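You operate a simulated robot arm through the tools that you are given. There is no shell and no other tool.

You run a simulated robot arm. Do the job below in one go: nothing can be reset, and whatever is moved stays where it is left.

TASK
Iron the cream napkin on three dots, dock the iron and switch off.
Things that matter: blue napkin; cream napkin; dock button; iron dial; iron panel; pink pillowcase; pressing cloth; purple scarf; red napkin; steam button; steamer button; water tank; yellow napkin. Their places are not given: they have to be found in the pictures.

The check looks at the end state, three seconds after you hand in, the way a careful person would. Anything else that was tipped, shoved, dropped, spilled or broken makes it a failure. Flat cloth is picked up by pressing the open fingertips on it (5 to 10 N) and closing them slowly along it; thin cloth reads only 2 to 8 mm in the jaws.

THE ROBOT
A 7-joint arm with a two-finger parallel gripper, fixed in place. Base frame: the origin is on the floor under the middle of its stand, x ahead of it, y to its left, z up; the work surface is at about z = 0.915. Lengths are in m, angles in degrees, forces in N, time in s.
It reaches about 1.479 m from its shoulder. Its first joint turns from -166.0 to 166.0 degrees. Payload 4.4 kg.
Tool frame: the origin (TCP) lies between the finger pads and is the grasp point; the fingertips stand 0.023 m ahead of it; z points along the fingers, y is the line along which they close. Largest opening 0.094 m; finger width 0.038, thickness 0.01; the body of the gripper, 0.054 by 0.096 m, starts 0.039 m behind the TCP.
Orientation is told as [roll, pitch, yaw] about the base's x, y, z axes, in that order, counted from this pose: with the fingers straight down and closing along the base's y, the tool's x points along the base's -x, its y along +y and its z along -z.

THE INTERFACE
- The arm moves only by the tool servo_tool. Its argument "deltas" is text: rows parted by semicolons, each of 7 numbers parted by spaces: the shift along the tool's x, y, z in m, then the turn, a rotation vector about the tool's x, y, z in degrees, then the gripper command, from -1 (shut) to 1 (fully open), values between in proportion. In form: tx ty tz rx ry rz hand; .... A call has 1 to 20 rows; each row is the pose to reach, as a shift and turn from the pose commanded when the call began, along the tool's axes at that moment. Rows are played at 5 a second. More than 0.05 m and 8.6 degrees between two rows, or a gripper value outside its range, and nothing of the call is played. A pose out of reach is approached as far as the arm can. The call stops where the force on the tool passes 50 N (or 10 N more than at its start, if that is more) or the arm is blocked; 0.2 s more then pass. The fingers move at their own pace (about 0.072 m/s each) and stop on an object; they squeeze with about 39 N. The grip force told is the motor's: it shows also when the fingers shut on nothing. Time passes only in rows, and 0.2 s behind the last, so rows that repeat a pose let the fingers close. The reply holds the time, the measured pose of the TCP, the force on the tool along the base axes, the opening and the grip force, in the units named above and with some noise, with the torque about the TCP (base axes, N m) and any sound that the robot's microphone picked up.
- Cameras (640 x 400 px; columns grow to the right, rows downward): "scene" is fixed at [0.0494, 0.4925, 1.5971]; the picture's right is [-0.35, -0.94, 0.00], its down [-0.47, 0.17, -0.87] and it looks along [0.81, -0.30, -0.50] (base axes); focal length 344 px, centre (320, 200). "wrist" rides on the gripper at [0.086, 0.016, -0.075] in the tool frame; the picture's right is [-0.18, 0.98, 0.00], its down [-0.58, -0.11, -0.81] and it looks along [-0.79, -0.15, 0.59] (tool axes); focal length 243 px, centre (320, 200).
- capture(camera): a new picture of that camera. The clock stands still meanwhile.
- pixel_to_xyz(camera, pixels): for up to 12 pixels [column, row] of the newest picture of that camera ("zoom" is the newest enlarged one), the place [x, y, z] in the base frame of the surface seen there, good to about 0.002 m, but the place of the scene camera against the robot may be out by one fixed shift of up to 0.012 m in any direction. The clock stands still meanwhile.
- zoom(camera, box): a new picture of the part [left, top, right, bottom] of that camera's present view, enlarged. The clock stands still meanwhile.
- job_done(): hands the job in; it is judged then, once.

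Unless the task says otherwise, let go and move clear before handing in.

The tools are called after "Emit:" by a JSON object that holds its "op" and its "data". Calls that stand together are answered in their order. servo_tool: Moves the arm, as the interface text tells. Its arguments: {"type":"object","properties":{"deltas":{"type":"string"}},"required":["deltas"]} The other tools are called the same way: capture (camera) takes a picture; pixel_to_xyz (camera, pixels) gives the place of the surface under pixels of a picture; zoom (camera, box) takes an enlarged picture of a part of a camera's view; job_done () hands the job in.

At the start:

```text
time: 0.0
tool_pos: [0.7984, -0.2001, 1.261]
orientation: [0.0, 0.0, 0.0]
ft_force: [0.2, -0.5, 0.6]
wrist_torque: [0.03, 0.01, 0.01]
opening: 0.0938
finger_force: 0.0
```

scene: 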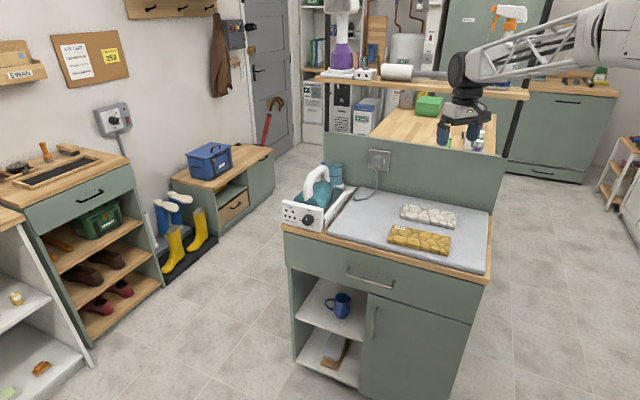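
wrist: 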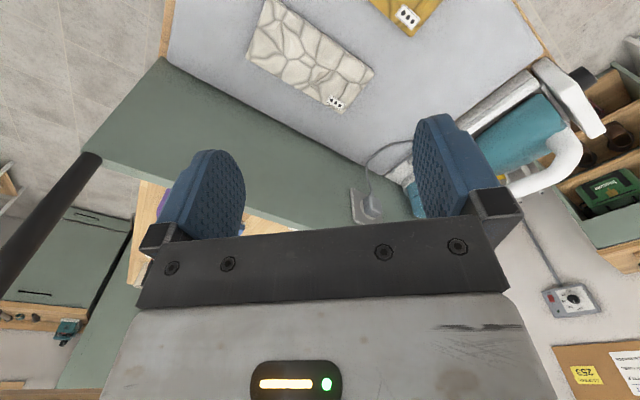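

The scene picture shows the ironing counter with a cream napkin (about 428,215), a yellow napkin (420,240), and an iron on its dock (318,190) with a panel. I'll zoom in on these to read the details.

Emit:
{"op": "zoom", "data": {"camera": "scene", "box": [270, 150, 400, 240]}}

Emit:
{"op": "zoom", "data": {"camera": "scene", "box": [370, 180, 500, 270]}}

Emit:
{"op": "zoom", "data": {"camera": "wrist", "box": [240, 0, 640, 250]}}

```text
4.44 times, centred on (335, 195) of scene
```

zoom: 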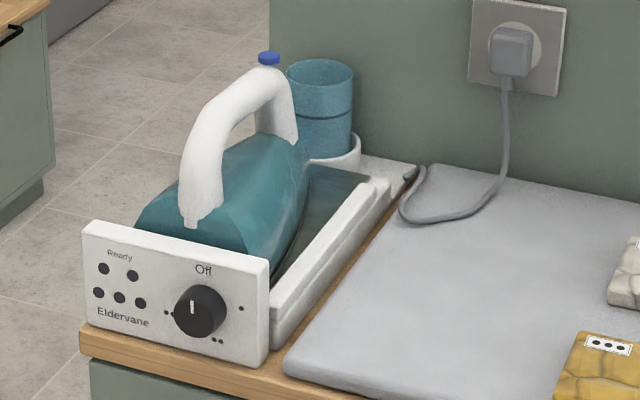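

```text
4.44 times, centred on (435, 225) of scene
```

zoom: 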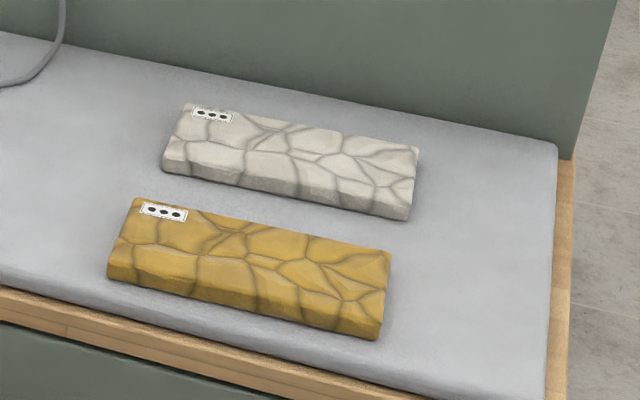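

```text
1.60 times, centred on (440, 125) of wrist
```

zoom: 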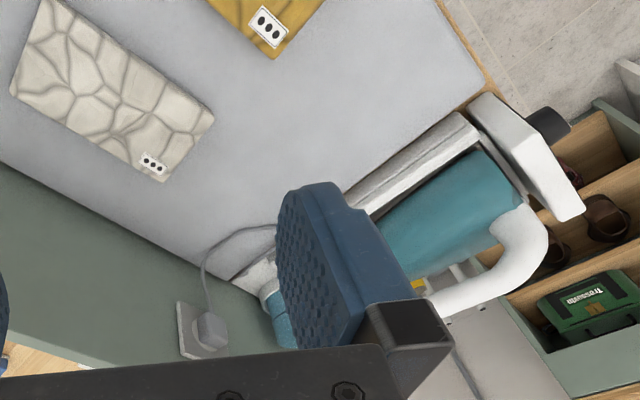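

The dial reads Off, with dots around it at the right, lower right and left. Next I'll measure the places of the dial, dock, iron handle, napkins and board.

Emit:
{"op": "pixel_to_xyz", "data": {"camera": "scene", "pixels": [[287, 202], [324, 210], [321, 231], [284, 222], [310, 214], [309, 191], [320, 170], [327, 165], [335, 170], [331, 178], [325, 187], [308, 205]]}}

Emit:
{"op": "zoom", "data": {"camera": "scene", "box": [275, 185, 345, 235]}}

```text
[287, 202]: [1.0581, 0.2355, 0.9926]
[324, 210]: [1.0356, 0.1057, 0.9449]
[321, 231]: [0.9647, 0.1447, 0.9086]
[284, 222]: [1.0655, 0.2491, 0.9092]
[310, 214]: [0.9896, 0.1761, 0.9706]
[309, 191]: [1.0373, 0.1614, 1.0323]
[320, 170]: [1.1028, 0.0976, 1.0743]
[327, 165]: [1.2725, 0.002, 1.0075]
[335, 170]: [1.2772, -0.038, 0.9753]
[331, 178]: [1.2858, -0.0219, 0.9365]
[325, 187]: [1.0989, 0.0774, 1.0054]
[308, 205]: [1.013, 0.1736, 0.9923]
```

```text
8.00 times, centred on (310, 210) of scene
```

zoom: 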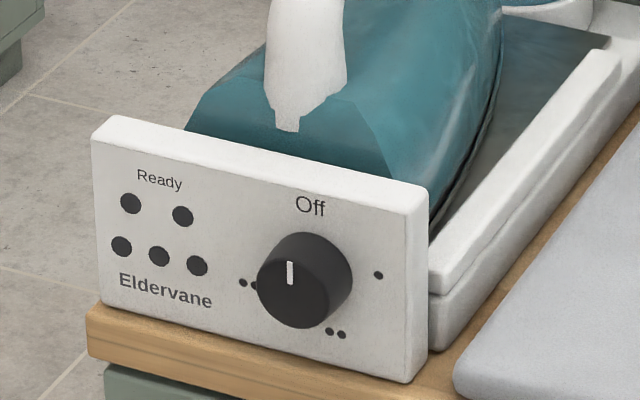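

The dial shows four positions: Off on top, one dot right, two dots at the bottom, three dots left. Now I'll measure exact points on this zoom picture.

Emit:
{"op": "pixel_to_xyz", "data": {"camera": "zoom", "pixels": [[100, 130], [415, 200], [405, 370], [105, 300], [290, 272], [305, 240], [310, 320], [340, 265], [270, 280], [310, 207], [378, 275], [335, 333]]}}

Emit:
{"op": "zoom", "data": {"camera": "scene", "box": [300, 150, 380, 210]}}

```text
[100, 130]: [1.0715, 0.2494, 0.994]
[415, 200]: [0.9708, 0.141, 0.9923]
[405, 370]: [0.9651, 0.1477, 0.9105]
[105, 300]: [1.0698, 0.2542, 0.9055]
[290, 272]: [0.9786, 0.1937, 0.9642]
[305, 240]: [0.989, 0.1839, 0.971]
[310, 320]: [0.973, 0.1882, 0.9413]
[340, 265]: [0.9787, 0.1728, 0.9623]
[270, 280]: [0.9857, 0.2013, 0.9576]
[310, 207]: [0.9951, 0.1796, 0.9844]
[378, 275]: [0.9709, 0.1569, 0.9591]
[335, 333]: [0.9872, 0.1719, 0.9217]
```

```text
6.67 times, centred on (340, 180) of scene
```

zoom: 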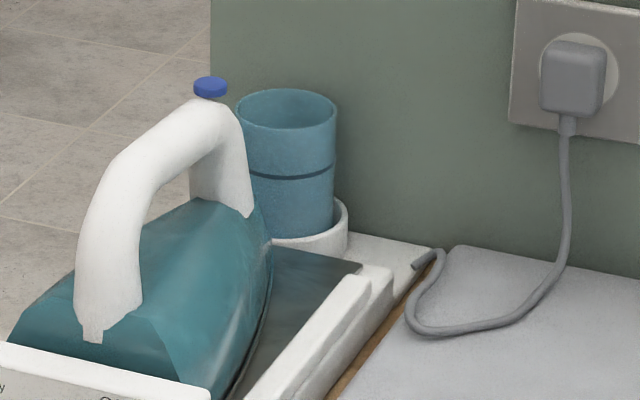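

The panel runs diagonally from about (1.07,0.25) to (0.97,0.145), so the dock is turned about 45°. I'll measure the board, napkins and handle.

Emit:
{"op": "pixel_to_xyz", "data": {"camera": "zoom", "pixels": [[210, 82], [195, 115], [150, 150], [105, 205], [100, 290], [92, 335], [245, 205], [287, 97], [290, 215], [300, 245], [370, 275], [420, 250]]}}

Emit:
{"op": "pixel_to_xyz", "data": {"camera": "scene", "pixels": [[330, 228], [352, 188], [490, 211], [482, 271], [402, 207], [456, 212], [453, 226], [402, 215], [393, 227], [449, 232], [446, 252], [390, 240]]}}

```text
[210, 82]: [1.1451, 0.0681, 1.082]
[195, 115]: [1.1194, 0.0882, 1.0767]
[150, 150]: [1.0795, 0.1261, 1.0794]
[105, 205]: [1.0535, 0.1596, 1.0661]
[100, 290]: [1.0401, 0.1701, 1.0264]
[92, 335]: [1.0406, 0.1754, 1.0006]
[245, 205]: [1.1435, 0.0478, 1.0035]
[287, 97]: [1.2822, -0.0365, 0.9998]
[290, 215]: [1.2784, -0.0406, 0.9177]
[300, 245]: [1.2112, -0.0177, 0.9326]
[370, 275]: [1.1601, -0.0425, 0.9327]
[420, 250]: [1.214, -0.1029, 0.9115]
```

```text
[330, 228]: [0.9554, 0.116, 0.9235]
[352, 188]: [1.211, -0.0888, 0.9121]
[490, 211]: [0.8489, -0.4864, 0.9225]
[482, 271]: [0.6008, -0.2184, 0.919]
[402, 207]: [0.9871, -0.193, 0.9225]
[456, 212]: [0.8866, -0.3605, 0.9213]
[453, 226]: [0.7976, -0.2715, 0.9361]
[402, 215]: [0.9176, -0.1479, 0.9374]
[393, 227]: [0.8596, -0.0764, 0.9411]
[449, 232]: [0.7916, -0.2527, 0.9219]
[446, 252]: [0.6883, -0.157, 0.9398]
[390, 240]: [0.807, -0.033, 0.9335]
```

The dial sits near (0.983,0.187,0.957), facing roughly (-0.71,+0.70). I'll move the gripper into the free space in front of it so the wrist camera gets a frontal look.

Emit:
{"op": "servo_tool", "data": {"deltas": "0 .0378 .0157 0 0 2.24 1; .001 .0757 .0315 0 0 4.48 1; .001 .1135 .0472 0 0 6.72 1; .002 .1513 .0629 0 0 8.96 1; .003 .1892 .0787 0 0 11.2 1; .003 .227 .0944 0 0 13.44 1; .004 .2648 .1101 0 0 15.68 1; .004 .3027 .1259 0 0 17.92 1; .005 .3405 .1416 0 0 20.16 1; .005 .3783 .1573 0 0 22.4 1; .006 .4162 .1731 0 0 24.64 1; .006 .454 .1888 0 0 26.88 1; .007 .4918 .2045 0 0 29.12 1; .008 .5297 .2203 0 0 31.36 1; .008 .5675 .236 0 0 33.6 1"}}

Emit:
{"op": "capture", "data": {"camera": "wrist"}}

Emit:
{"op": "capture", "data": {"camera": "scene"}}

```text
time: 3.2
tool_pos: [0.7896, 0.369, 1.0253]
orientation: [0.1, 0.0, -33.6]
ft_force: [-0.2, 0.7, -0.7]
wrist_torque: [0.0, 0.01, -0.02]
opening: 0.0941
finger_force: 0.1
```

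```text
taken
```

wrist: 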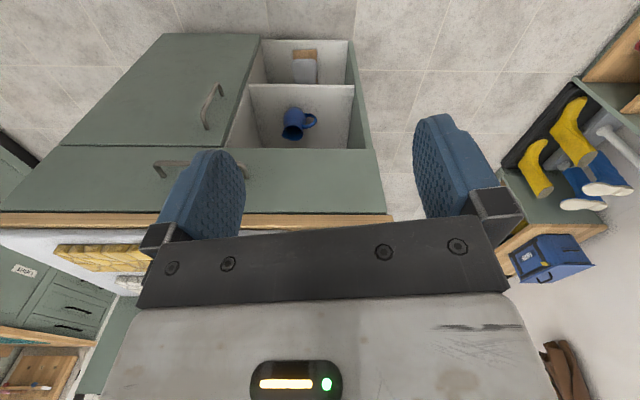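

```text
taken
```

scene: 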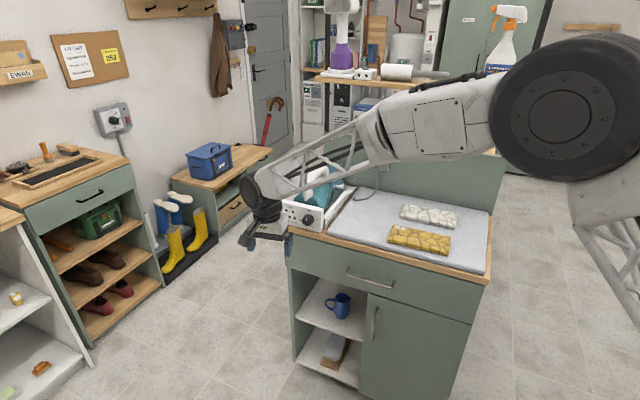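

The wrist picture is upside-down in world terms, so the panel is hidden behind the gripper body. I'll pitch the tool about 43° up and square it to the panel so the dial falls between the fingers.

Emit:
{"op": "servo_tool", "data": {"deltas": "-.011 -.001 -.001 .713 -7.14 1.81 1; -.022 -.002 -.002 1.43 -14.28 3.62 1; -.033 -.003 -.003 2.14 -21.4 5.43 1; -.044 -.004 -.004 2.85 -28.6 7.24 1; -.055 -.005 -.005 3.57 -35.7 9.05 1; -.066 -.0054 -.005 4.28 -42.85 10.86 1"}}

Emit:
{"op": "capture", "data": {"camera": "wrist"}}

```text
time: 4.6
tool_pos: [0.8405, 0.327, 1.0288]
orientation: [0.1, -43.1, -45.1]
ft_force: [-1.1, 0.3, 0.3]
wrist_torque: [-0.02, -0.02, 0.02]
opening: 0.0943
finger_force: 0.0
```

```text
taken
```

wrist: 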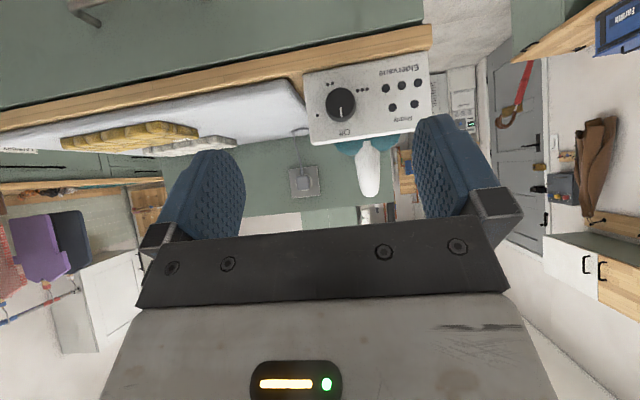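

Now the dial shows clearly at (341,106), upside down. I'll zoom for markings and measure with the wrist camera, which is fixed to the robot.

Emit:
{"op": "zoom", "data": {"camera": "wrist", "box": [290, 40, 450, 140]}}

Emit:
{"op": "pixel_to_xyz", "data": {"camera": "wrist", "pixels": [[306, 78], [427, 53], [430, 130], [312, 141], [341, 106], [317, 113], [331, 83], [363, 89], [347, 132], [368, 160], [240, 95], [345, 100]]}}

```text
4.00 times, centred on (370, 90) of wrist
```

zoom: 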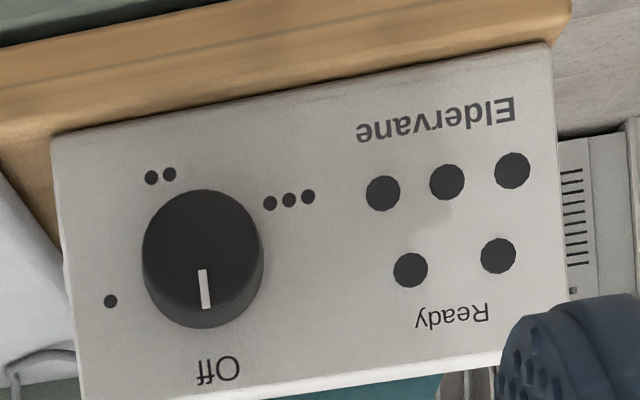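

```text
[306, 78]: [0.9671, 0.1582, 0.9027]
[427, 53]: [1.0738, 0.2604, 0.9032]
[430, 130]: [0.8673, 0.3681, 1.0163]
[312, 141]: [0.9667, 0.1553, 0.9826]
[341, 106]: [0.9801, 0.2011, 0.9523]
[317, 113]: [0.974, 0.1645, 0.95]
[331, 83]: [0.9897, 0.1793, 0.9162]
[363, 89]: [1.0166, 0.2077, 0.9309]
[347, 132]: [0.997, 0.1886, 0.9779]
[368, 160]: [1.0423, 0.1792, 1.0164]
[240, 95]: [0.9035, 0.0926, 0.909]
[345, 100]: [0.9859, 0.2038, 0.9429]
```

The dial has Off at top, one dot near 80°, two dots near 160° and three dots near 240° clockwise. I'll measure the knob's rim and pointer precisely on this zoom.

Emit:
{"op": "pixel_to_xyz", "data": {"camera": "zoom", "pixels": [[203, 250], [150, 245], [256, 240], [203, 200], [205, 310], [205, 290], [203, 274], [110, 301], [161, 176], [289, 200], [218, 370], [203, 230]]}}

Emit:
{"op": "zoom", "data": {"camera": "wrist", "box": [310, 76, 374, 116]}}

```text
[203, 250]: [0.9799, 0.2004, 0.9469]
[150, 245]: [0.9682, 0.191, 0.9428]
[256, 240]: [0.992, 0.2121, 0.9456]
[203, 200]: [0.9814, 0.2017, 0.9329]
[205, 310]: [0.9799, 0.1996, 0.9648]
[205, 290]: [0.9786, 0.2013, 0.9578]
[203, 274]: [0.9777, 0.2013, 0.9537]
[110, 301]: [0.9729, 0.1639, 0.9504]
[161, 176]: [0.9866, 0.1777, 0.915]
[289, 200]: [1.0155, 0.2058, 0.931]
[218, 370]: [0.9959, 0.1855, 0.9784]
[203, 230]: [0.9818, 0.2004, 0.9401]
```

```text
10.00 times, centred on (342, 96) of wrist
```

zoom: 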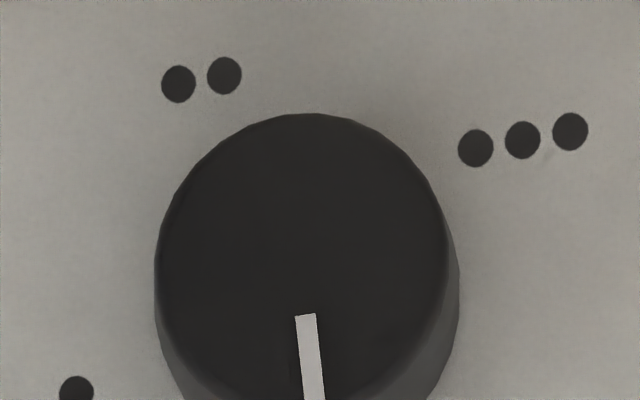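

The knob centre is at about (0.980,0.200,0.9465), protruding 21 mm and about 36 mm wide. I'll check how far the wooden counter edge sticks out below the panel before moving in.

Emit:
{"op": "pixel_to_xyz", "data": {"camera": "wrist", "pixels": [[341, 68], [340, 64], [340, 60], [339, 55], [339, 50], [338, 45], [300, 85], [270, 80], [380, 50], [420, 35]]}}

Emit:
{"op": "zoom", "data": {"camera": "wrist", "box": [240, 20, 400, 120]}}

```text
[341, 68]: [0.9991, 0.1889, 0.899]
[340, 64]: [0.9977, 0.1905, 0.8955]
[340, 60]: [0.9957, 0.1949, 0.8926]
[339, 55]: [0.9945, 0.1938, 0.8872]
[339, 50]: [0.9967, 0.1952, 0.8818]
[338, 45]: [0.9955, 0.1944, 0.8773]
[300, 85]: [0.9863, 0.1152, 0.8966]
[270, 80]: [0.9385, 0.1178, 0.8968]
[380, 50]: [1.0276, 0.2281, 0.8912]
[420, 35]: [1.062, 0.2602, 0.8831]
```

```text
4.00 times, centred on (320, 70) of wrist
```

zoom: 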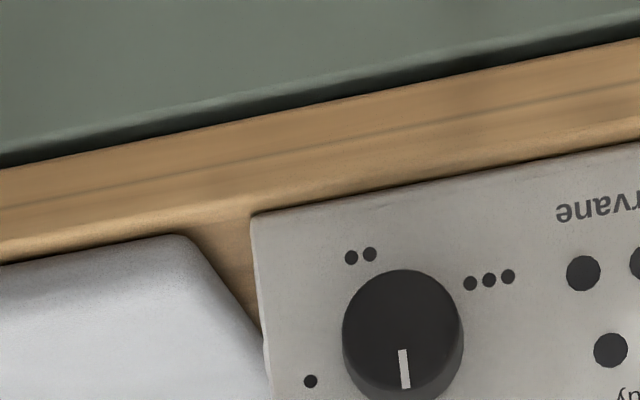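

The counter lip sticks out only about 6 mm past the panel at z≈0.897, so the gripper fits. Moving to a horizontal pre-grasp 80 mm in front of the panel with the fingers partly open.

Emit:
{"op": "servo_tool", "data": {"deltas": "-.0064 .0015 .0247 0 -7.82 0 .28; -.0128 .003 .0495 0 -15.63 0 .28; -.0193 .0046 .0742 0 -23.45 0 .28; -.0257 .0061 .0989 0 -31.27 0 .28; -.0321 .0077 .1237 0 -39.08 0 .28; -.0385 .0092 .1484 0 -46.9 0 .28; -.0385 .0092 .1484 0 -46.9 0 .28"}}

Emit:
{"op": "capture", "data": {"camera": "wrist"}}

Emit:
{"op": "capture", "data": {"camera": "scene"}}

```text
time: 6.2
tool_pos: [0.9402, 0.2412, 0.9476]
orientation: [11.2, -89.9, -56.2]
ft_force: [0.3, 0.0, -0.6]
wrist_torque: [0.01, -0.01, -0.02]
opening: 0.0601
finger_force: 0.1
```

```text
taken
```

wrist: 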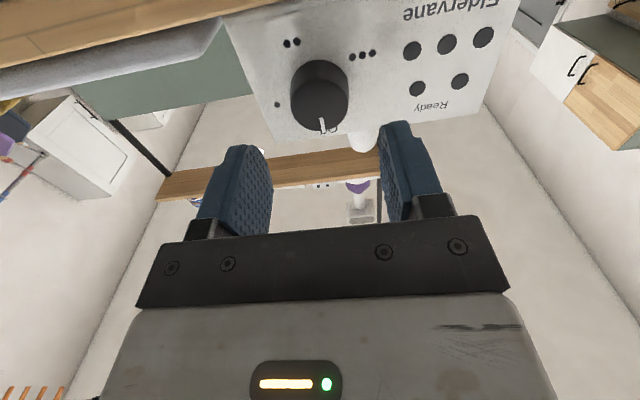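

```text
taken
```

scene: 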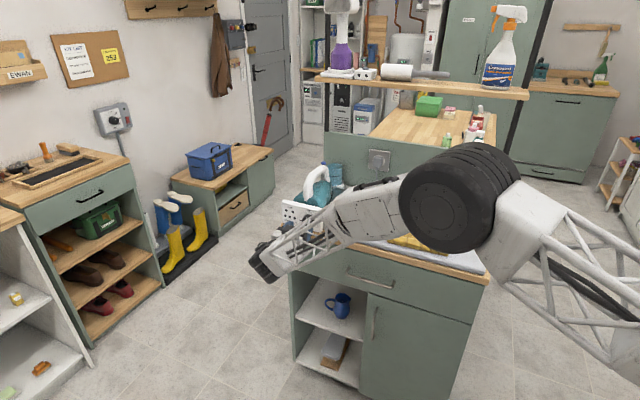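

The knob sits centred ahead between the fingers at (320,95). I'll re-measure it from here before closing in.

Emit:
{"op": "zoom", "data": {"camera": "wrist", "box": [260, 30, 388, 110]}}

Emit:
{"op": "zoom", "data": {"camera": "wrist", "box": [256, 50, 384, 130]}}

```text
5.00 times, centred on (324, 70) of wrist
```

zoom: 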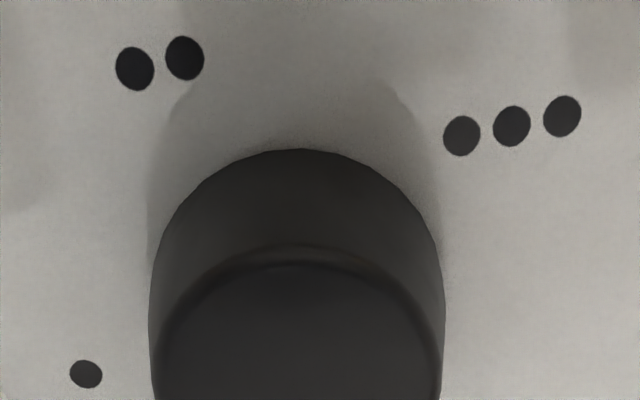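

```text
5.00 times, centred on (320, 90) of wrist
```

zoom: 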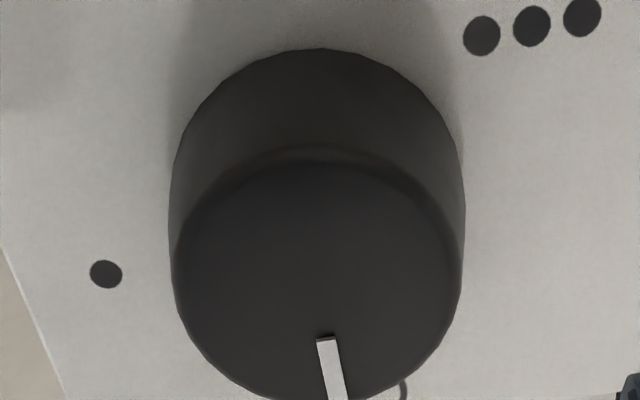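

I'll read 3D points on the knob's front face and flanks from this zoom.

Emit:
{"op": "pixel_to_xyz", "data": {"camera": "zoom", "pixels": [[318, 277], [185, 265], [452, 260], [318, 175], [322, 388], [335, 345], [250, 277], [390, 277], [106, 274], [531, 26], [318, 80], [30, 200]]}}

```text
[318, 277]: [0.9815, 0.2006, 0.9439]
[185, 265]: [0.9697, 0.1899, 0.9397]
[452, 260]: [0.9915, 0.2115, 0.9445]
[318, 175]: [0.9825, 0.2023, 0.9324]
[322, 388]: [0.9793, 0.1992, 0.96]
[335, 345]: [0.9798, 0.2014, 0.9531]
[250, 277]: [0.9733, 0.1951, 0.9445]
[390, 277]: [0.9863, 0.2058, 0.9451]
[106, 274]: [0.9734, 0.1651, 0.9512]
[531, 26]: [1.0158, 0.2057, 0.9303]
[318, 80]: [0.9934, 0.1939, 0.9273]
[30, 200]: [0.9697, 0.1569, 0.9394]
```

Knob centre is confirmed at s=0.835, z=0.946, in line with the tool axis. I'll pre-rotate the wrist by -40°, advance 50 mm and close on the knob.

Emit:
{"op": "servo_tool", "data": {"deltas": ".0015 -.0004 0 0 0 -8 .28; .0015 -.0004 0 0 0 -16 .28; .0015 -.0004 0 0 0 -24 .28; .0015 -.0004 0 0 0 -32 .28; .0015 -.0004 0 0 0 -40 .28; .0015 -.0004 .0125 0 0 -40 .28; .0015 -.0004 .025 0 0 -40 .28; .0015 -.0004 .0375 0 0 -40 .28; .0015 -.0004 .05 0 0 -40 .28; .0015 -.0004 .05 0 0 -40 .28"}}

Emit:
{"op": "capture", "data": {"camera": "wrist"}}

```text
time: 8.4
tool_pos: [0.9749, 0.2047, 0.9455]
orientation: [-89.8, -50.0, 44.9]
ft_force: [1.0, 0.6, -0.3]
wrist_torque: [-0.03, -0.02, -0.04]
opening: 0.0601
finger_force: 0.0
```

```text
taken
```

wrist: 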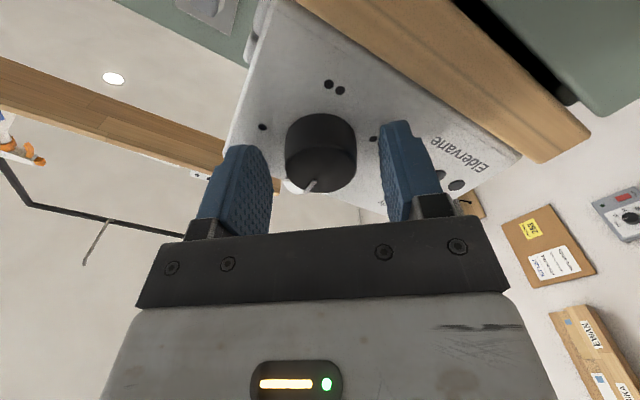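

The knob lies between the two fingers at (320,150). Closing on it now and checking the grip before turning.

Emit:
{"op": "servo_tool", "data": {"deltas": "0 0 0 0 0 0 0; 0 0 0 0 0 0 -.2; 0 0 0 0 0 0 -.4; 0 0 0 0 0 0 -.6; 0 0 0 0 0 0 -.6"}}

```text
time: 9.6
tool_pos: [0.9754, 0.2064, 0.9449]
orientation: [-89.8, -50.0, 44.9]
ft_force: [13.2, 6.1, -7.3]
wrist_torque: [0.03, 0.0, 0.56]
opening: 0.037
finger_force: 44.5
```

The grip holds the knob (opening 37 mm) with about 15 N side force along the closing axis, so I'll shift 1.6 mm that way to re-centre, then turn clockwise 80°.

Emit:
{"op": "servo_tool", "data": {"deltas": "0 .0016 0 0 0 0 -.6; 0 .0016 0 0 0 0 -.6"}}

```text
time: 10.2
tool_pos: [0.9747, 0.2059, 0.9464]
orientation: [-89.9, -50.0, 44.8]
ft_force: [-27.7, -7.2, 9.7]
wrist_torque: [-0.34, -0.3, -0.64]
opening: 0.0367
finger_force: 44.4
```

That overshot (force now about -25 N along the closing axis), so the balance lies about 1 mm back. Shifting back 1.0 mm.

Emit:
{"op": "servo_tool", "data": {"deltas": "0 -.001 0 0 0 0 -.6; 0 -.001 0 0 0 0 -.6"}}

```text
time: 10.8
tool_pos: [0.9743, 0.2058, 0.9453]
orientation: [-89.8, -49.9, 44.9]
ft_force: [-10.9, -3.4, 4.7]
wrist_torque: [0.24, 0.26, -0.85]
opening: 0.0367
finger_force: 45.0
```

Side force is down to about 10 N, which is fine. I'll start turning clockwise, first 24°, to see how it responds.

Emit:
{"op": "servo_tool", "data": {"deltas": "0 -.0004 0 0 0 4 -.6; 0 -.0004 0 0 0 10 -.6; 0 -.0004 0 0 0 17 -.6; 0 -.0004 0 0 0 24 -.6"}}

Emit:
{"op": "capture", "data": {"camera": "wrist"}}

```text
time: 11.8
tool_pos: [0.9742, 0.2064, 0.9455]
orientation: [-89.7, -74.1, 44.7]
ft_force: [12.5, 7.7, -4.1]
wrist_torque: [-0.66, -0.7, 0.71]
opening: 0.0369
finger_force: 45.3
```

```text
taken
```

wrist: 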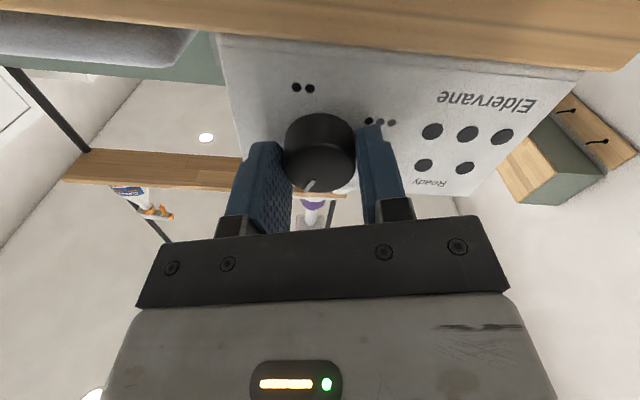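

The knob turned with the gripper (the pointer at (310,187) keeps its place relative to the fingers). Continuing the remaining 56° to the one-dot mark.

Emit:
{"op": "servo_tool", "data": {"deltas": "0 .0005 0 0 0 8 -.6; 0 .0005 0 0 0 16 -.6; 0 .0005 0 0 0 24 -.6; 0 .0005 0 0 0 32 -.6; 0 .0005 0 0 0 40 -.6; 0 .0005 0 0 0 48 -.6; 0 .0005 0 0 0 56 -.6; 0 .0005 0 0 0 56 -.6"}}

Emit:
{"op": "capture", "data": {"camera": "wrist"}}

```text
time: 13.6
tool_pos: [0.9745, 0.2047, 0.9447]
orientation: [89.9, -49.9, -134.9]
ft_force: [-18.6, 5.9, 6.3]
wrist_torque: [-0.1, -0.1, -0.34]
opening: 0.0371
finger_force: 44.8
```

```text
taken
```

wrist: 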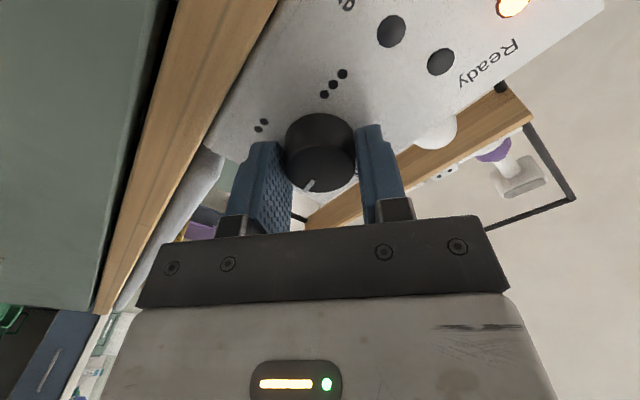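

The orange lamp beside "Ready" at (512,5) has lit, so the iron is powered at one dot. I'll keep turning clockwise another 40° and check the wrist follows.

Emit:
{"op": "servo_tool", "data": {"deltas": "0 0 0 0 0 8 -.6; 0 0 0 0 0 16 -.6; 0 0 0 0 0 24 -.6; 0 0 0 0 0 32 -.6; 0 0 0 0 0 40 -.6; 0 0 0 0 0 40 -.6"}}

```text
time: 14.1
tool_pos: [0.974, 0.2062, 0.9456]
orientation: [89.8, -40.1, -134.6]
ft_force: [0.9, 2.9, 1.2]
wrist_torque: [-0.06, -0.08, 0.21]
opening: 0.0363
finger_force: 20.1
out of reach, approached as far as the arm can: row 2
stopped in row 2: the force on the tool passed its limit at 61 N (the readings are from after the stop); the commanded pose is now the measured one
```

The wrist met its joint limit near +50°, so a regrip is needed. I'll open slightly, back off 40 mm, and look.

Emit:
{"op": "servo_tool", "data": {"deltas": "0 0 0 0 0 0 0; 0 0 0 0 0 0 .1; 0 0 0 0 0 0 .1; 0 0 -.015 0 0 0 .1; 0 0 -.03 0 0 0 .1; 0 0 -.045 0 0 0 .1"}}

Emit:
{"op": "capture", "data": {"camera": "wrist"}}

```text
time: 15.5
tool_pos: [0.9428, 0.2376, 0.9448]
orientation: [89.7, -40.1, -134.5]
ft_force: [0.2, -0.2, 0.3]
wrist_torque: [0.02, -0.02, 0.0]
opening: 0.0517
finger_force: 0.1
```

```text
taken
```

wrist: 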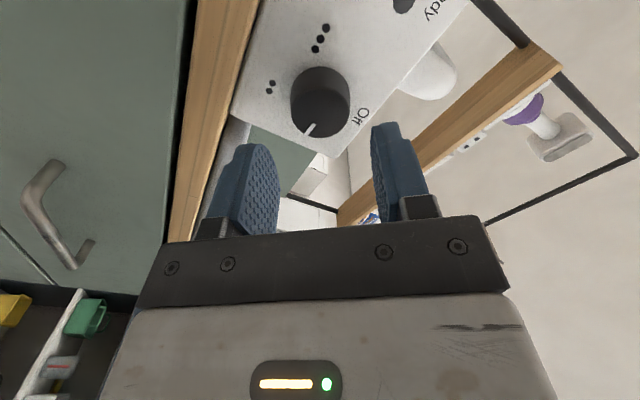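

The pointer now sits near one dot. I'll rotate the open gripper back counter-clockwise by 160° at this standoff so that one grip can carry the knob to three dots.

Emit:
{"op": "servo_tool", "data": {"deltas": "0 0 0 0 0 -8 .1; 0 0 0 0 0 -16 .1; 0 0 0 0 0 -24 .1; 0 0 0 0 0 -32 .1; 0 0 0 0 0 -40 .1; 0 0 0 0 0 -48 .1; 0 0 0 0 0 -56 .1; 0 0 0 0 0 -64 .1; 0 0 0 0 0 -72 .1; 0 0 0 0 0 -80 .1; 0 0 0 0 0 -88 .1; 0 0 0 0 0 -96 .1; 0 0 0 0 0 -104 .1; 0 0 0 0 0 -112 .1; 0 0 0 0 0 -120 .1; 0 0 0 0 0 -128 .1; 0 0 0 0 0 -136 .1; 0 0 0 0 0 -144 .1; 0 0 0 0 0 -152 .1; 0 0 0 0 0 -160 .1"}}

Emit:
{"op": "capture", "data": {"camera": "wrist"}}

Emit:
{"op": "capture", "data": {"camera": "scene"}}

```text
time: 19.7
tool_pos: [0.9427, 0.2392, 0.9446]
orientation: [-89.8, 20.3, 45.3]
ft_force: [-0.9, -0.6, 0.7]
wrist_torque: [0.01, -0.04, -0.02]
opening: 0.0516
finger_force: 0.2
```

```text
taken
```

wrist: 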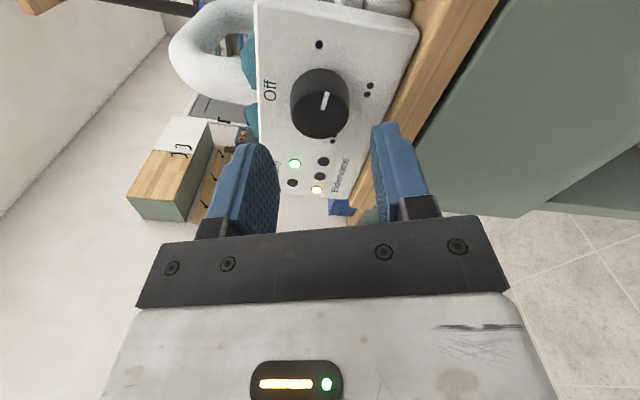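

```text
taken
```

scene: 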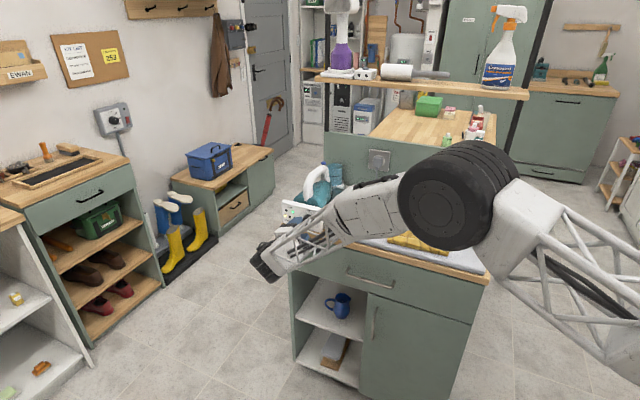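

Emit:
{"op": "zoom", "data": {"camera": "wrist", "box": [248, 20, 408, 120]}}

Emit:
{"op": "zoom", "data": {"camera": "wrist", "box": [260, 110, 388, 190]}}

```text
4.00 times, centred on (328, 70) of wrist
```

zoom: 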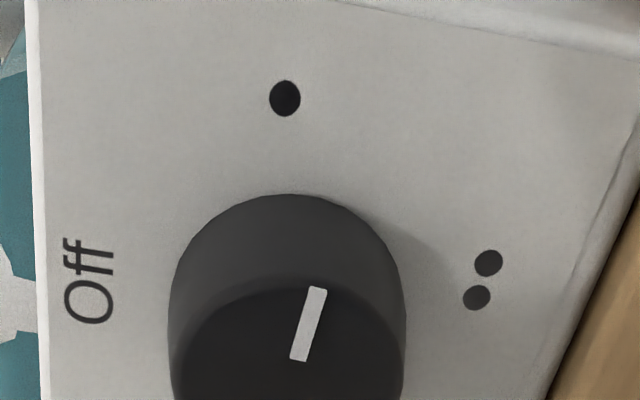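

```text
5.00 times, centred on (324, 150) of wrist
```

zoom: 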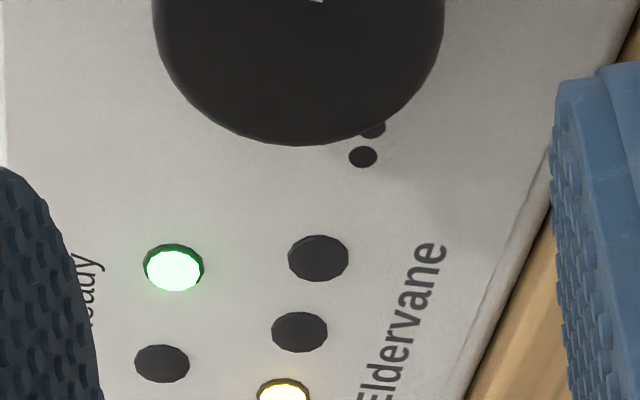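

The green lamp lit and the first of the lower three lamps is yellow: it is ready at one dot, with the pointer just past that dot. I'll advance, grip the knob again and re-check the side force.

Emit:
{"op": "servo_tool", "data": {"deltas": "0 0 .015 0 0 0 .1; 0 0 .03 0 0 0 .1; 0 0 .045 0 0 0 .1; 0 0 .045 0 0 0 .1; 0 0 .045 0 0 0 -.1; 0 0 .045 0 0 0 -.3; 0 0 .045 0 0 0 -.6; 0 0 .045 0 0 0 -.6"}}

```text
time: 21.5
tool_pos: [0.9755, 0.2057, 0.9455]
orientation: [-89.8, 20.0, 45.3]
ft_force: [1.9, -6.1, -4.6]
wrist_torque: [0.14, 0.13, 0.06]
opening: 0.0367
finger_force: 44.6
```

Gripped cleanly with little side force. Turning clockwise 150° to bring the pointer to about 240° (three dots).

Emit:
{"op": "servo_tool", "data": {"deltas": "0 0 0 0 0 7.5 -.6; 0 0 0 0 0 15 -.6; 0 0 0 0 0 22.5 -.6; 0 0 0 0 0 30 -.6; 0 0 0 0 0 37.5 -.6; 0 0 0 0 0 45 -.6; 0 0 0 0 0 52.5 -.6; 0 0 0 0 0 60 -.6; 0 0 0 0 0 67.5 -.6; 0 0 0 0 0 75 -.6; 0 0 0 0 0 82.5 -.6; 0 0 0 0 0 90 -.6; 0 0 0 0 0 97.5 -.6; 0 0 0 0 0 105 -.6; 0 0 0 0 0 112.5 -.6; 0 0 0 0 0 120 -.6; 0 0 0 0 0 127.5 -.6; 0 0 0 0 0 135 -.6; 0 0 0 0 0 142.5 -.6; 0 0 0 0 0 148 -.6"}}

Emit:
{"op": "capture", "data": {"camera": "wrist"}}

```text
time: 25.7
tool_pos: [0.9737, 0.2058, 0.9458]
orientation: [89.8, -51.9, -134.6]
ft_force: [-6.5, 14.0, 0.4]
wrist_torque: [-0.67, 0.37, 0.03]
opening: 0.0368
finger_force: 44.9
```

```text
taken
```

wrist: 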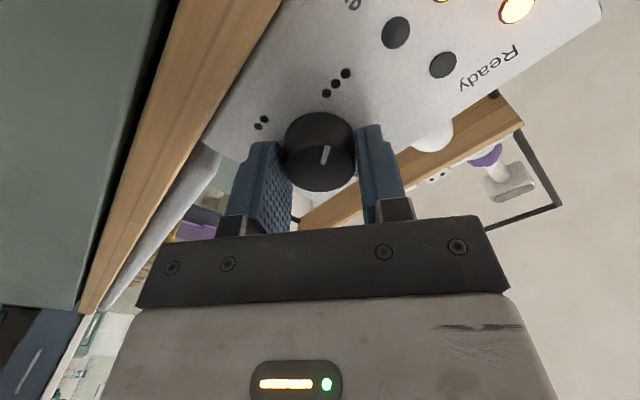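

The pointer now aims at the three dots and the heating lamp is lit again. I'll release, back off and inspect.

Emit:
{"op": "servo_tool", "data": {"deltas": "0 0 0 0 0 0 0; 0 0 0 0 0 0 .1; 0 0 0 0 0 0 .1; 0 0 -.015 0 0 0 .1; 0 0 -.03 0 0 0 .1; 0 0 -.05 0 0 0 .1; 0 0 -.07 0 0 0 .1"}}

Emit:
{"op": "zoom", "data": {"camera": "wrist", "box": [220, 0, 540, 200]}}

Emit:
{"op": "zoom", "data": {"camera": "scene", "box": [270, 180, 350, 240]}}

```text
time: 27.3
tool_pos: [0.9235, 0.254, 0.9448]
orientation: [89.7, -52.1, -134.6]
ft_force: [0.2, -0.6, 0.3]
wrist_torque: [-0.01, -0.01, -0.01]
opening: 0.0517
finger_force: 0.0
```

```text
2.00 times, centred on (380, 100) of wrist
```

zoom: 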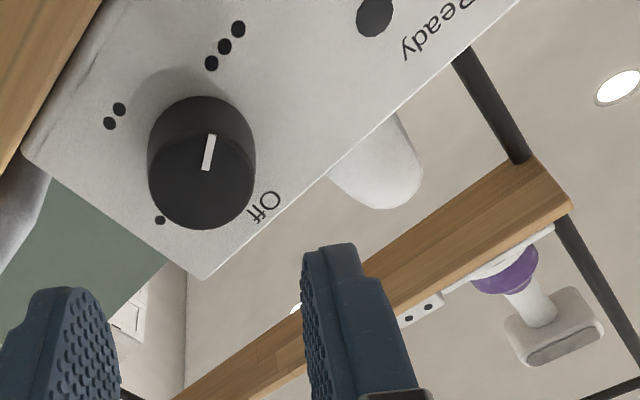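

```text
6.67 times, centred on (310, 210) of scene
```

zoom: 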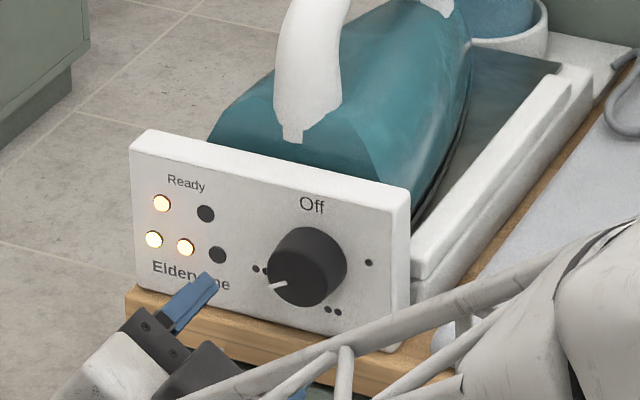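

The scene zoom shows the pointer toward three dots, the heating lamp lit and two of three level lamps lit, so it is still warming up. While it heats I'll check the shelf behind and retreat with the wrist unwound.

Emit:
{"op": "servo_tool", "data": {"deltas": "-.0158 .0123 -.01 0 0 -7.6 .1; -.0315 .0246 -.02 0 0 -15.2 .1; -.0473 .037 -.03 0 0 -22.8 .1; -.063 .0493 -.04 0 0 -30.4 .1; -.0788 .0616 -.05 0 0 -38 .1"}}

Emit:
{"op": "capture", "data": {"camera": "scene"}}

Emit:
{"op": "pixel_to_xyz", "data": {"camera": "scene", "pixels": [[318, 77], [330, 82], [420, 90], [527, 95], [342, 55], [345, 15], [365, 75], [500, 60], [395, 72], [350, 160]]}}

```text
time: 28.5
tool_pos: [0.8884, 0.2908, 1.0457]
orientation: [-49.3, -89.7, 4.5]
ft_force: [0.1, -0.7, -1.0]
wrist_torque: [0.02, -0.03, -0.01]
opening: 0.052
finger_force: 0.1
```

```text
taken
```

scene: 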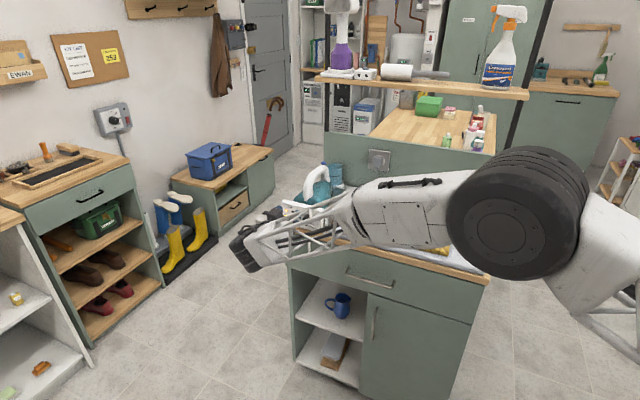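

```text
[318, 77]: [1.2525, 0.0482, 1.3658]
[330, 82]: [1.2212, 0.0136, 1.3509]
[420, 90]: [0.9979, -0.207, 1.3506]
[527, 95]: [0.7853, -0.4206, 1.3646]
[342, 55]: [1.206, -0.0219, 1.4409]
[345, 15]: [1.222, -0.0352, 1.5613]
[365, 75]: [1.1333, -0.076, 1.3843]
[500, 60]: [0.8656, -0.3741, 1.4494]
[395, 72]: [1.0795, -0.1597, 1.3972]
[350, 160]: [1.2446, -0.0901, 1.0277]
```

The shelf's front edge runs at z≈1.35 about 0.27 m behind the panel, so there is room over the iron. I'll raise the hand, point the fingers down at yaw −45° and move above the handle.

Emit:
{"op": "servo_tool", "data": {"deltas": "-.0129 0 0 0 7.5 0 .3; -.0258 0 0 0 15 0 .4; -.0388 0 0 0 22.5 0 .5; -.0517 0 0 0 30 0 .6; -.0646 0 0 0 37.5 0 .7; -.0775 0 0 0 45 0 .8; -.0904 0 0 0 52.5 0 .9; -.1033 0 0 0 60 0 1; -.1163 0 0 0 67.5 0 1; -.1292 0 0 0 75 0 1; -.1421 0 0 0 82.5 0 1; -.155 0 0 0 90 0 1; -.155 .0045 .04 0 90 0 1; -.155 .009 .08 0 90 0 1; -.155 .0135 .12 0 90 0 1; -.155 .018 .16 0 90 0 1; -.155 .0225 .2 0 90 0 1; -.155 .025 .22 0 90 0 1"}}

Emit:
{"op": "capture", "data": {"camera": "wrist"}}

Emit:
{"op": "capture", "data": {"camera": "scene"}}

```text
time: 32.3
tool_pos: [1.0649, 0.1527, 1.1997]
orientation: [0.0, 0.2, -44.8]
ft_force: [0.7, 0.6, 0.6]
wrist_torque: [0.0, 0.0, 0.01]
opening: 0.0938
finger_force: 0.1
```

```text
taken
```

wrist: 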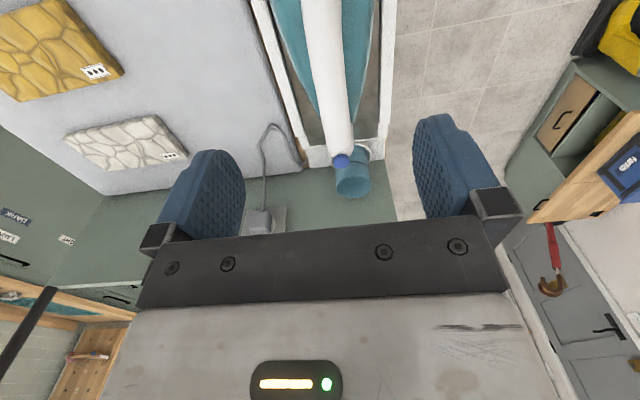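

```text
taken
```

scene: 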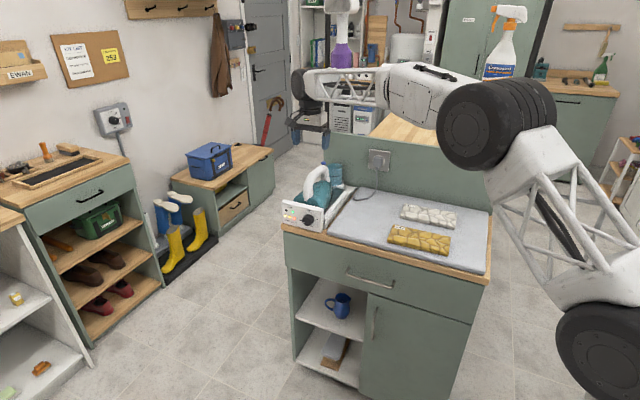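

The handle runs straight down the picture at column ~330 with the blue button at (340,160). I'll check the lamps and measure handle and napkins with the wrist camera.

Emit:
{"op": "zoom", "data": {"camera": "scene", "box": [270, 160, 350, 240]}}

Emit:
{"op": "pixel_to_xyz", "data": {"camera": "wrist", "pixels": [[320, 10], [325, 40], [330, 70], [335, 110], [338, 140], [341, 160], [311, 60], [348, 60], [290, 60], [380, 40], [300, 155], [352, 180]]}}

Emit:
{"op": "pixel_to_xyz", "data": {"camera": "wrist", "pixels": [[65, 137], [157, 115], [187, 157], [95, 170], [62, 3], [122, 70], [20, 98], [2, 30], [125, 143], [60, 50], [200, 110], [100, 190]]}}

```text
5.00 times, centred on (310, 200) of scene
```

zoom: 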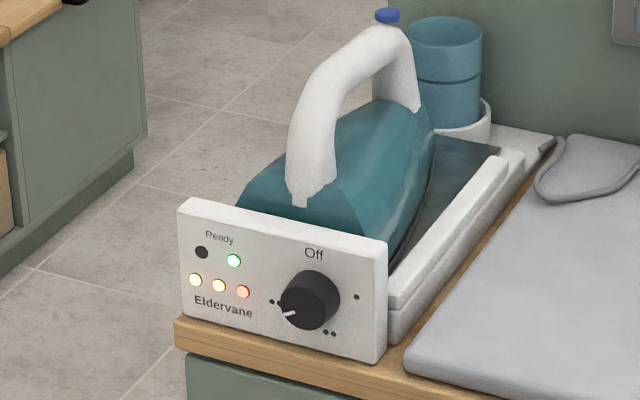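

```text
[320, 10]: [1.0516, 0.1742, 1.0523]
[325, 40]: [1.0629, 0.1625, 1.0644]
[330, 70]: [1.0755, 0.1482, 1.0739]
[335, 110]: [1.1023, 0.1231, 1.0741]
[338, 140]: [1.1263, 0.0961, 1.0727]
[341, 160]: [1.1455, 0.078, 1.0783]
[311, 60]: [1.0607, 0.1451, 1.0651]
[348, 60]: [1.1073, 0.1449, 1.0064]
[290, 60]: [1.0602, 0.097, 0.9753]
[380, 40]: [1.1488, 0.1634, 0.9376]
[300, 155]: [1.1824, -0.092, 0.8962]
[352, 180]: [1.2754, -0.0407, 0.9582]
```

```text
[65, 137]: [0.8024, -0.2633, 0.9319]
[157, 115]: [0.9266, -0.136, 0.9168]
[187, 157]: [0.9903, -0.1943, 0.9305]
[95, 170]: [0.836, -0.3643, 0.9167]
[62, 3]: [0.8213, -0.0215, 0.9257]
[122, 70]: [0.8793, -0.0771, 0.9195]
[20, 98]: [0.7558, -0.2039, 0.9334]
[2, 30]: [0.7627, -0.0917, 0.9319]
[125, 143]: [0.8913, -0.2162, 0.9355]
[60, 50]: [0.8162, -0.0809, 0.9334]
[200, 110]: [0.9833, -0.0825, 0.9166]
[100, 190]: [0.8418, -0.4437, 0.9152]
```

The green lamp is lit and all three level lamps (yellow, orange, red) are on, so it is ready on three dots. I'll zoom on the handle from here to pick the grip point.

Emit:
{"op": "zoom", "data": {"camera": "wrist", "box": [230, 0, 430, 200]}}

Emit:
{"op": "zoom", "data": {"camera": "wrist", "box": [0, 0, 240, 200]}}

```text
2.00 times, centred on (330, 100) of wrist
```

zoom: 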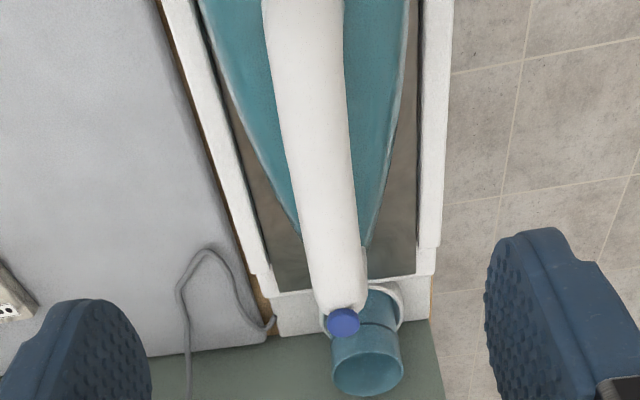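

```text
2.00 times, centred on (120, 100) of wrist
```

zoom: 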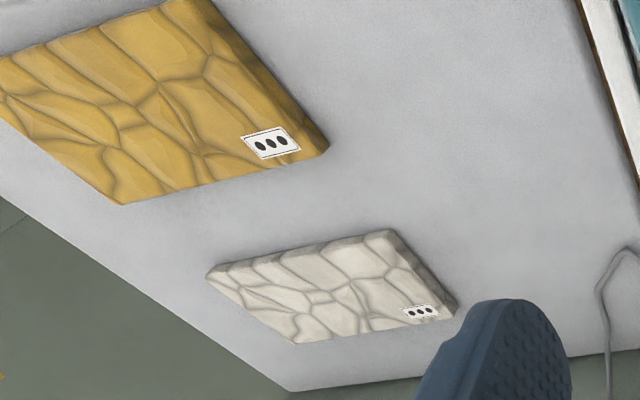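

I'll measure the iron's tip and flanks to estimate its length and centre.

Emit:
{"op": "pixel_to_xyz", "data": {"camera": "wrist", "pixels": [[352, 124], [350, 128], [319, 116], [305, 85], [290, 50], [278, 10], [362, 90], [370, 40], [372, 10], [300, 60], [268, 20], [355, 100]]}}

Emit:
{"op": "pixel_to_xyz", "data": {"camera": "scene", "pixels": [[316, 192], [318, 200], [306, 202], [330, 188], [337, 185], [322, 182], [328, 176], [340, 200], [347, 192], [349, 185]]}}

```text
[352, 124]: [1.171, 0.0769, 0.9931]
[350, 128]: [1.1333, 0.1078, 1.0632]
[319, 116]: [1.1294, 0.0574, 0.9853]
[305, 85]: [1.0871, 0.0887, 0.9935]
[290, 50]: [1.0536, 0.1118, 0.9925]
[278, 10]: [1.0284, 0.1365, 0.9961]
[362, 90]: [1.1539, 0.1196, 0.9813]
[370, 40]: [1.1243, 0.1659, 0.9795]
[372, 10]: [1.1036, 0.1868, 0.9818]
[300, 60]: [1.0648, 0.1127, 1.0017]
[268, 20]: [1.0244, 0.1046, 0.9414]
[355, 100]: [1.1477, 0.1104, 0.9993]
```

```text
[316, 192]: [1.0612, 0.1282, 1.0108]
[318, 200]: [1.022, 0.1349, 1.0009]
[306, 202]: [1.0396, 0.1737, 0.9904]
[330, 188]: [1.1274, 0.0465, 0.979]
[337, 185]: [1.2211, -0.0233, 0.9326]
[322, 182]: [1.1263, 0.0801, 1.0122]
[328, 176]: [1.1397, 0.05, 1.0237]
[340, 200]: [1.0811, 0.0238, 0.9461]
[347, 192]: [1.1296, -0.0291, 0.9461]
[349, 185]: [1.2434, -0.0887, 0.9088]
```

The iron's body spans roughly 0.18 m along the dock, with its middle under the handle's flat top. I'll move over (1.101,0.122) and descend to z=1.057 with fingers wide open.

Emit:
{"op": "servo_tool", "data": {"deltas": "-.0235 .002 .01 0 0 0 1; -.047 .004 .04 0 0 0 1; -.047 .004 .07 0 0 0 1; -.047 .004 .1 0 0 0 1; -.047 .004 .125 0 0 0 1; -.047 .004 .1427 0 0 0 1; -.047 .004 .1427 0 0 0 1"}}

Emit:
{"op": "capture", "data": {"camera": "wrist"}}

Emit:
{"op": "zoom", "data": {"camera": "scene", "box": [270, 120, 390, 220]}}

```text
time: 33.9
tool_pos: [1.0994, 0.1236, 1.0579]
orientation: [-0.1, 0.3, -44.9]
ft_force: [-0.5, 0.3, 0.2]
wrist_torque: [0.03, 0.0, 0.02]
opening: 0.0941
finger_force: 0.0
```

```text
taken
```

wrist: 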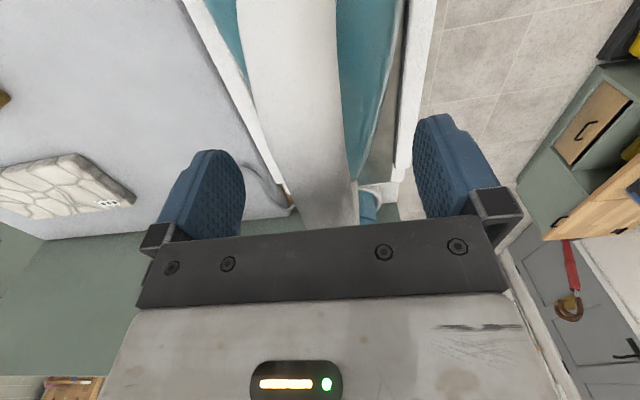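

```text
4.00 times, centred on (330, 170) of scene
```

zoom: 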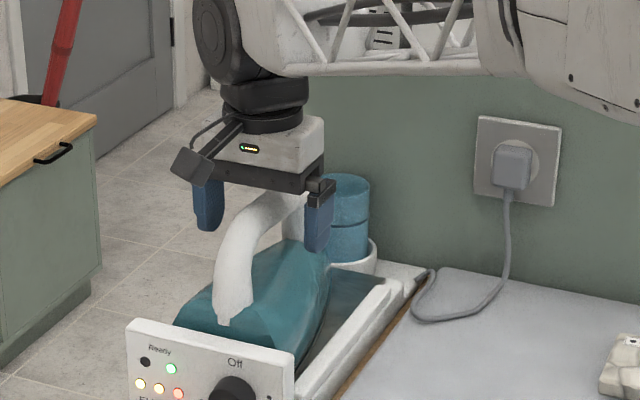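

The handle is centred between the open fingers. Before gripping I'll measure the arm's wrist/forearm clearance to the shelf and re-measure both napkins.

Emit:
{"op": "capture", "data": {"camera": "scene"}}

Emit:
{"op": "pixel_to_xyz", "data": {"camera": "scene", "pixels": [[306, 130], [318, 140], [320, 155], [330, 130], [350, 125], [370, 130], [400, 120], [430, 115], [345, 138], [380, 100], [312, 118], [420, 85]]}}

Emit:
{"op": "zoom", "data": {"camera": "scene", "box": [380, 190, 476, 250]}}

```text
taken
```

scene: 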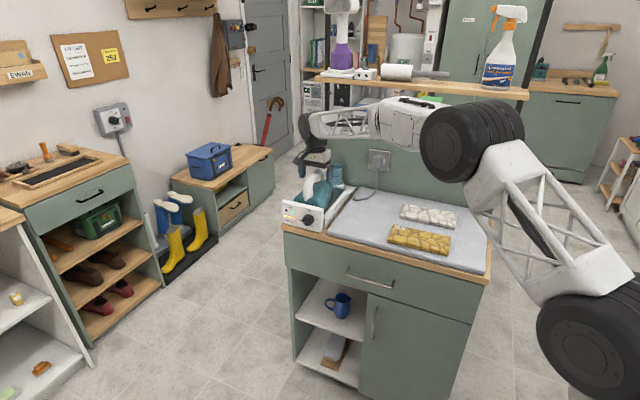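

```text
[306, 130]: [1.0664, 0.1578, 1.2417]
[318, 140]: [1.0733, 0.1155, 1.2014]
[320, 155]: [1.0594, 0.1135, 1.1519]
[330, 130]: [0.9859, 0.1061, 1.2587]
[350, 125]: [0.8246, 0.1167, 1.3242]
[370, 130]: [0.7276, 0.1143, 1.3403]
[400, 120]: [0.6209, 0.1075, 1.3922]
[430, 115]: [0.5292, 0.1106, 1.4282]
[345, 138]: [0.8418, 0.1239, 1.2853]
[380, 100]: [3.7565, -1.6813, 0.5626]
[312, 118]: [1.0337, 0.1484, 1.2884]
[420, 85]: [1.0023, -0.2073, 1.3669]
```

```text
6.67 times, centred on (428, 220) of scene
```

zoom: 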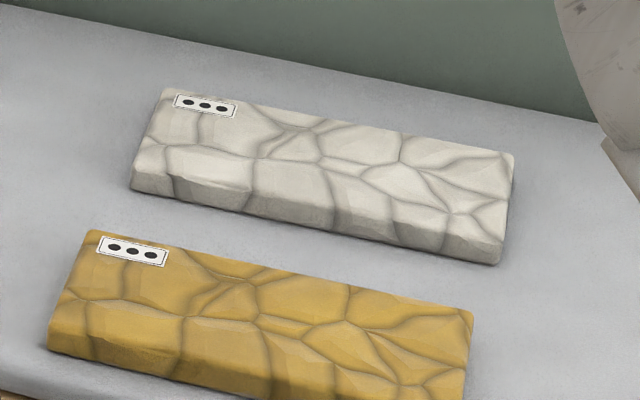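

The forearm runs back toward the base and rises away from the shelf, so there is clearance. I'll measure napkin corners on this zoom.

Emit:
{"op": "pixel_to_xyz", "data": {"camera": "zoom", "pixels": [[168, 92], [508, 158], [500, 225], [497, 262], [140, 165], [133, 192], [92, 236], [470, 312], [320, 180], [58, 330], [420, 130], [260, 235]]}}

```text
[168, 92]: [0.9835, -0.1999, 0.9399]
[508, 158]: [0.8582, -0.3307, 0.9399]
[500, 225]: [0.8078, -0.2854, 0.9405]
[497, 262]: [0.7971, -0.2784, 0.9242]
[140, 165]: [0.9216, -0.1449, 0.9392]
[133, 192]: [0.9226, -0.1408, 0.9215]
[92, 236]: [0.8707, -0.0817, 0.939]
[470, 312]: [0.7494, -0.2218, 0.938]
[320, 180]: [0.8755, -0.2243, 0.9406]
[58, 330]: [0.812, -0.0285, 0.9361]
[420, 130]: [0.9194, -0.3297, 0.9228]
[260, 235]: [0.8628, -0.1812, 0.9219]
```

Cream napkin: spans along-board s≈0.375–0.561 and depth −0.75 to −0.836, top z≈0.932; the yellow one's back edge is at about −0.68. I'll now close on the handle.

Emit:
{"op": "servo_tool", "data": {"deltas": "0 0 0 0 0 0 .5; 0 0 0 0 0 0 0; 0 0 0 0 0 0 -.3; 0 0 0 0 0 0 -.6; 0 0 0 0 0 0 -1; 0 0 0 0 0 0 -1"}}

Emit:
{"op": "pixel_to_xyz", "data": {"camera": "scene", "pixels": [[378, 157], [383, 160], [375, 165], [440, 180], [360, 192]]}}

```text
time: 35.3
tool_pos: [1.0982, 0.1226, 1.0575]
orientation: [-0.1, 0.1, -44.8]
ft_force: [-0.1, 0.4, 0.4]
wrist_torque: [0.03, 0.01, -0.25]
opening: 0.0285
finger_force: 38.7
```

```text
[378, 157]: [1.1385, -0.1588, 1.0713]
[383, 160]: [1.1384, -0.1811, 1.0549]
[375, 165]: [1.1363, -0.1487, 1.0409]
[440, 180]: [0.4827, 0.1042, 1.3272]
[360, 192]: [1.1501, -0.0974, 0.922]
```

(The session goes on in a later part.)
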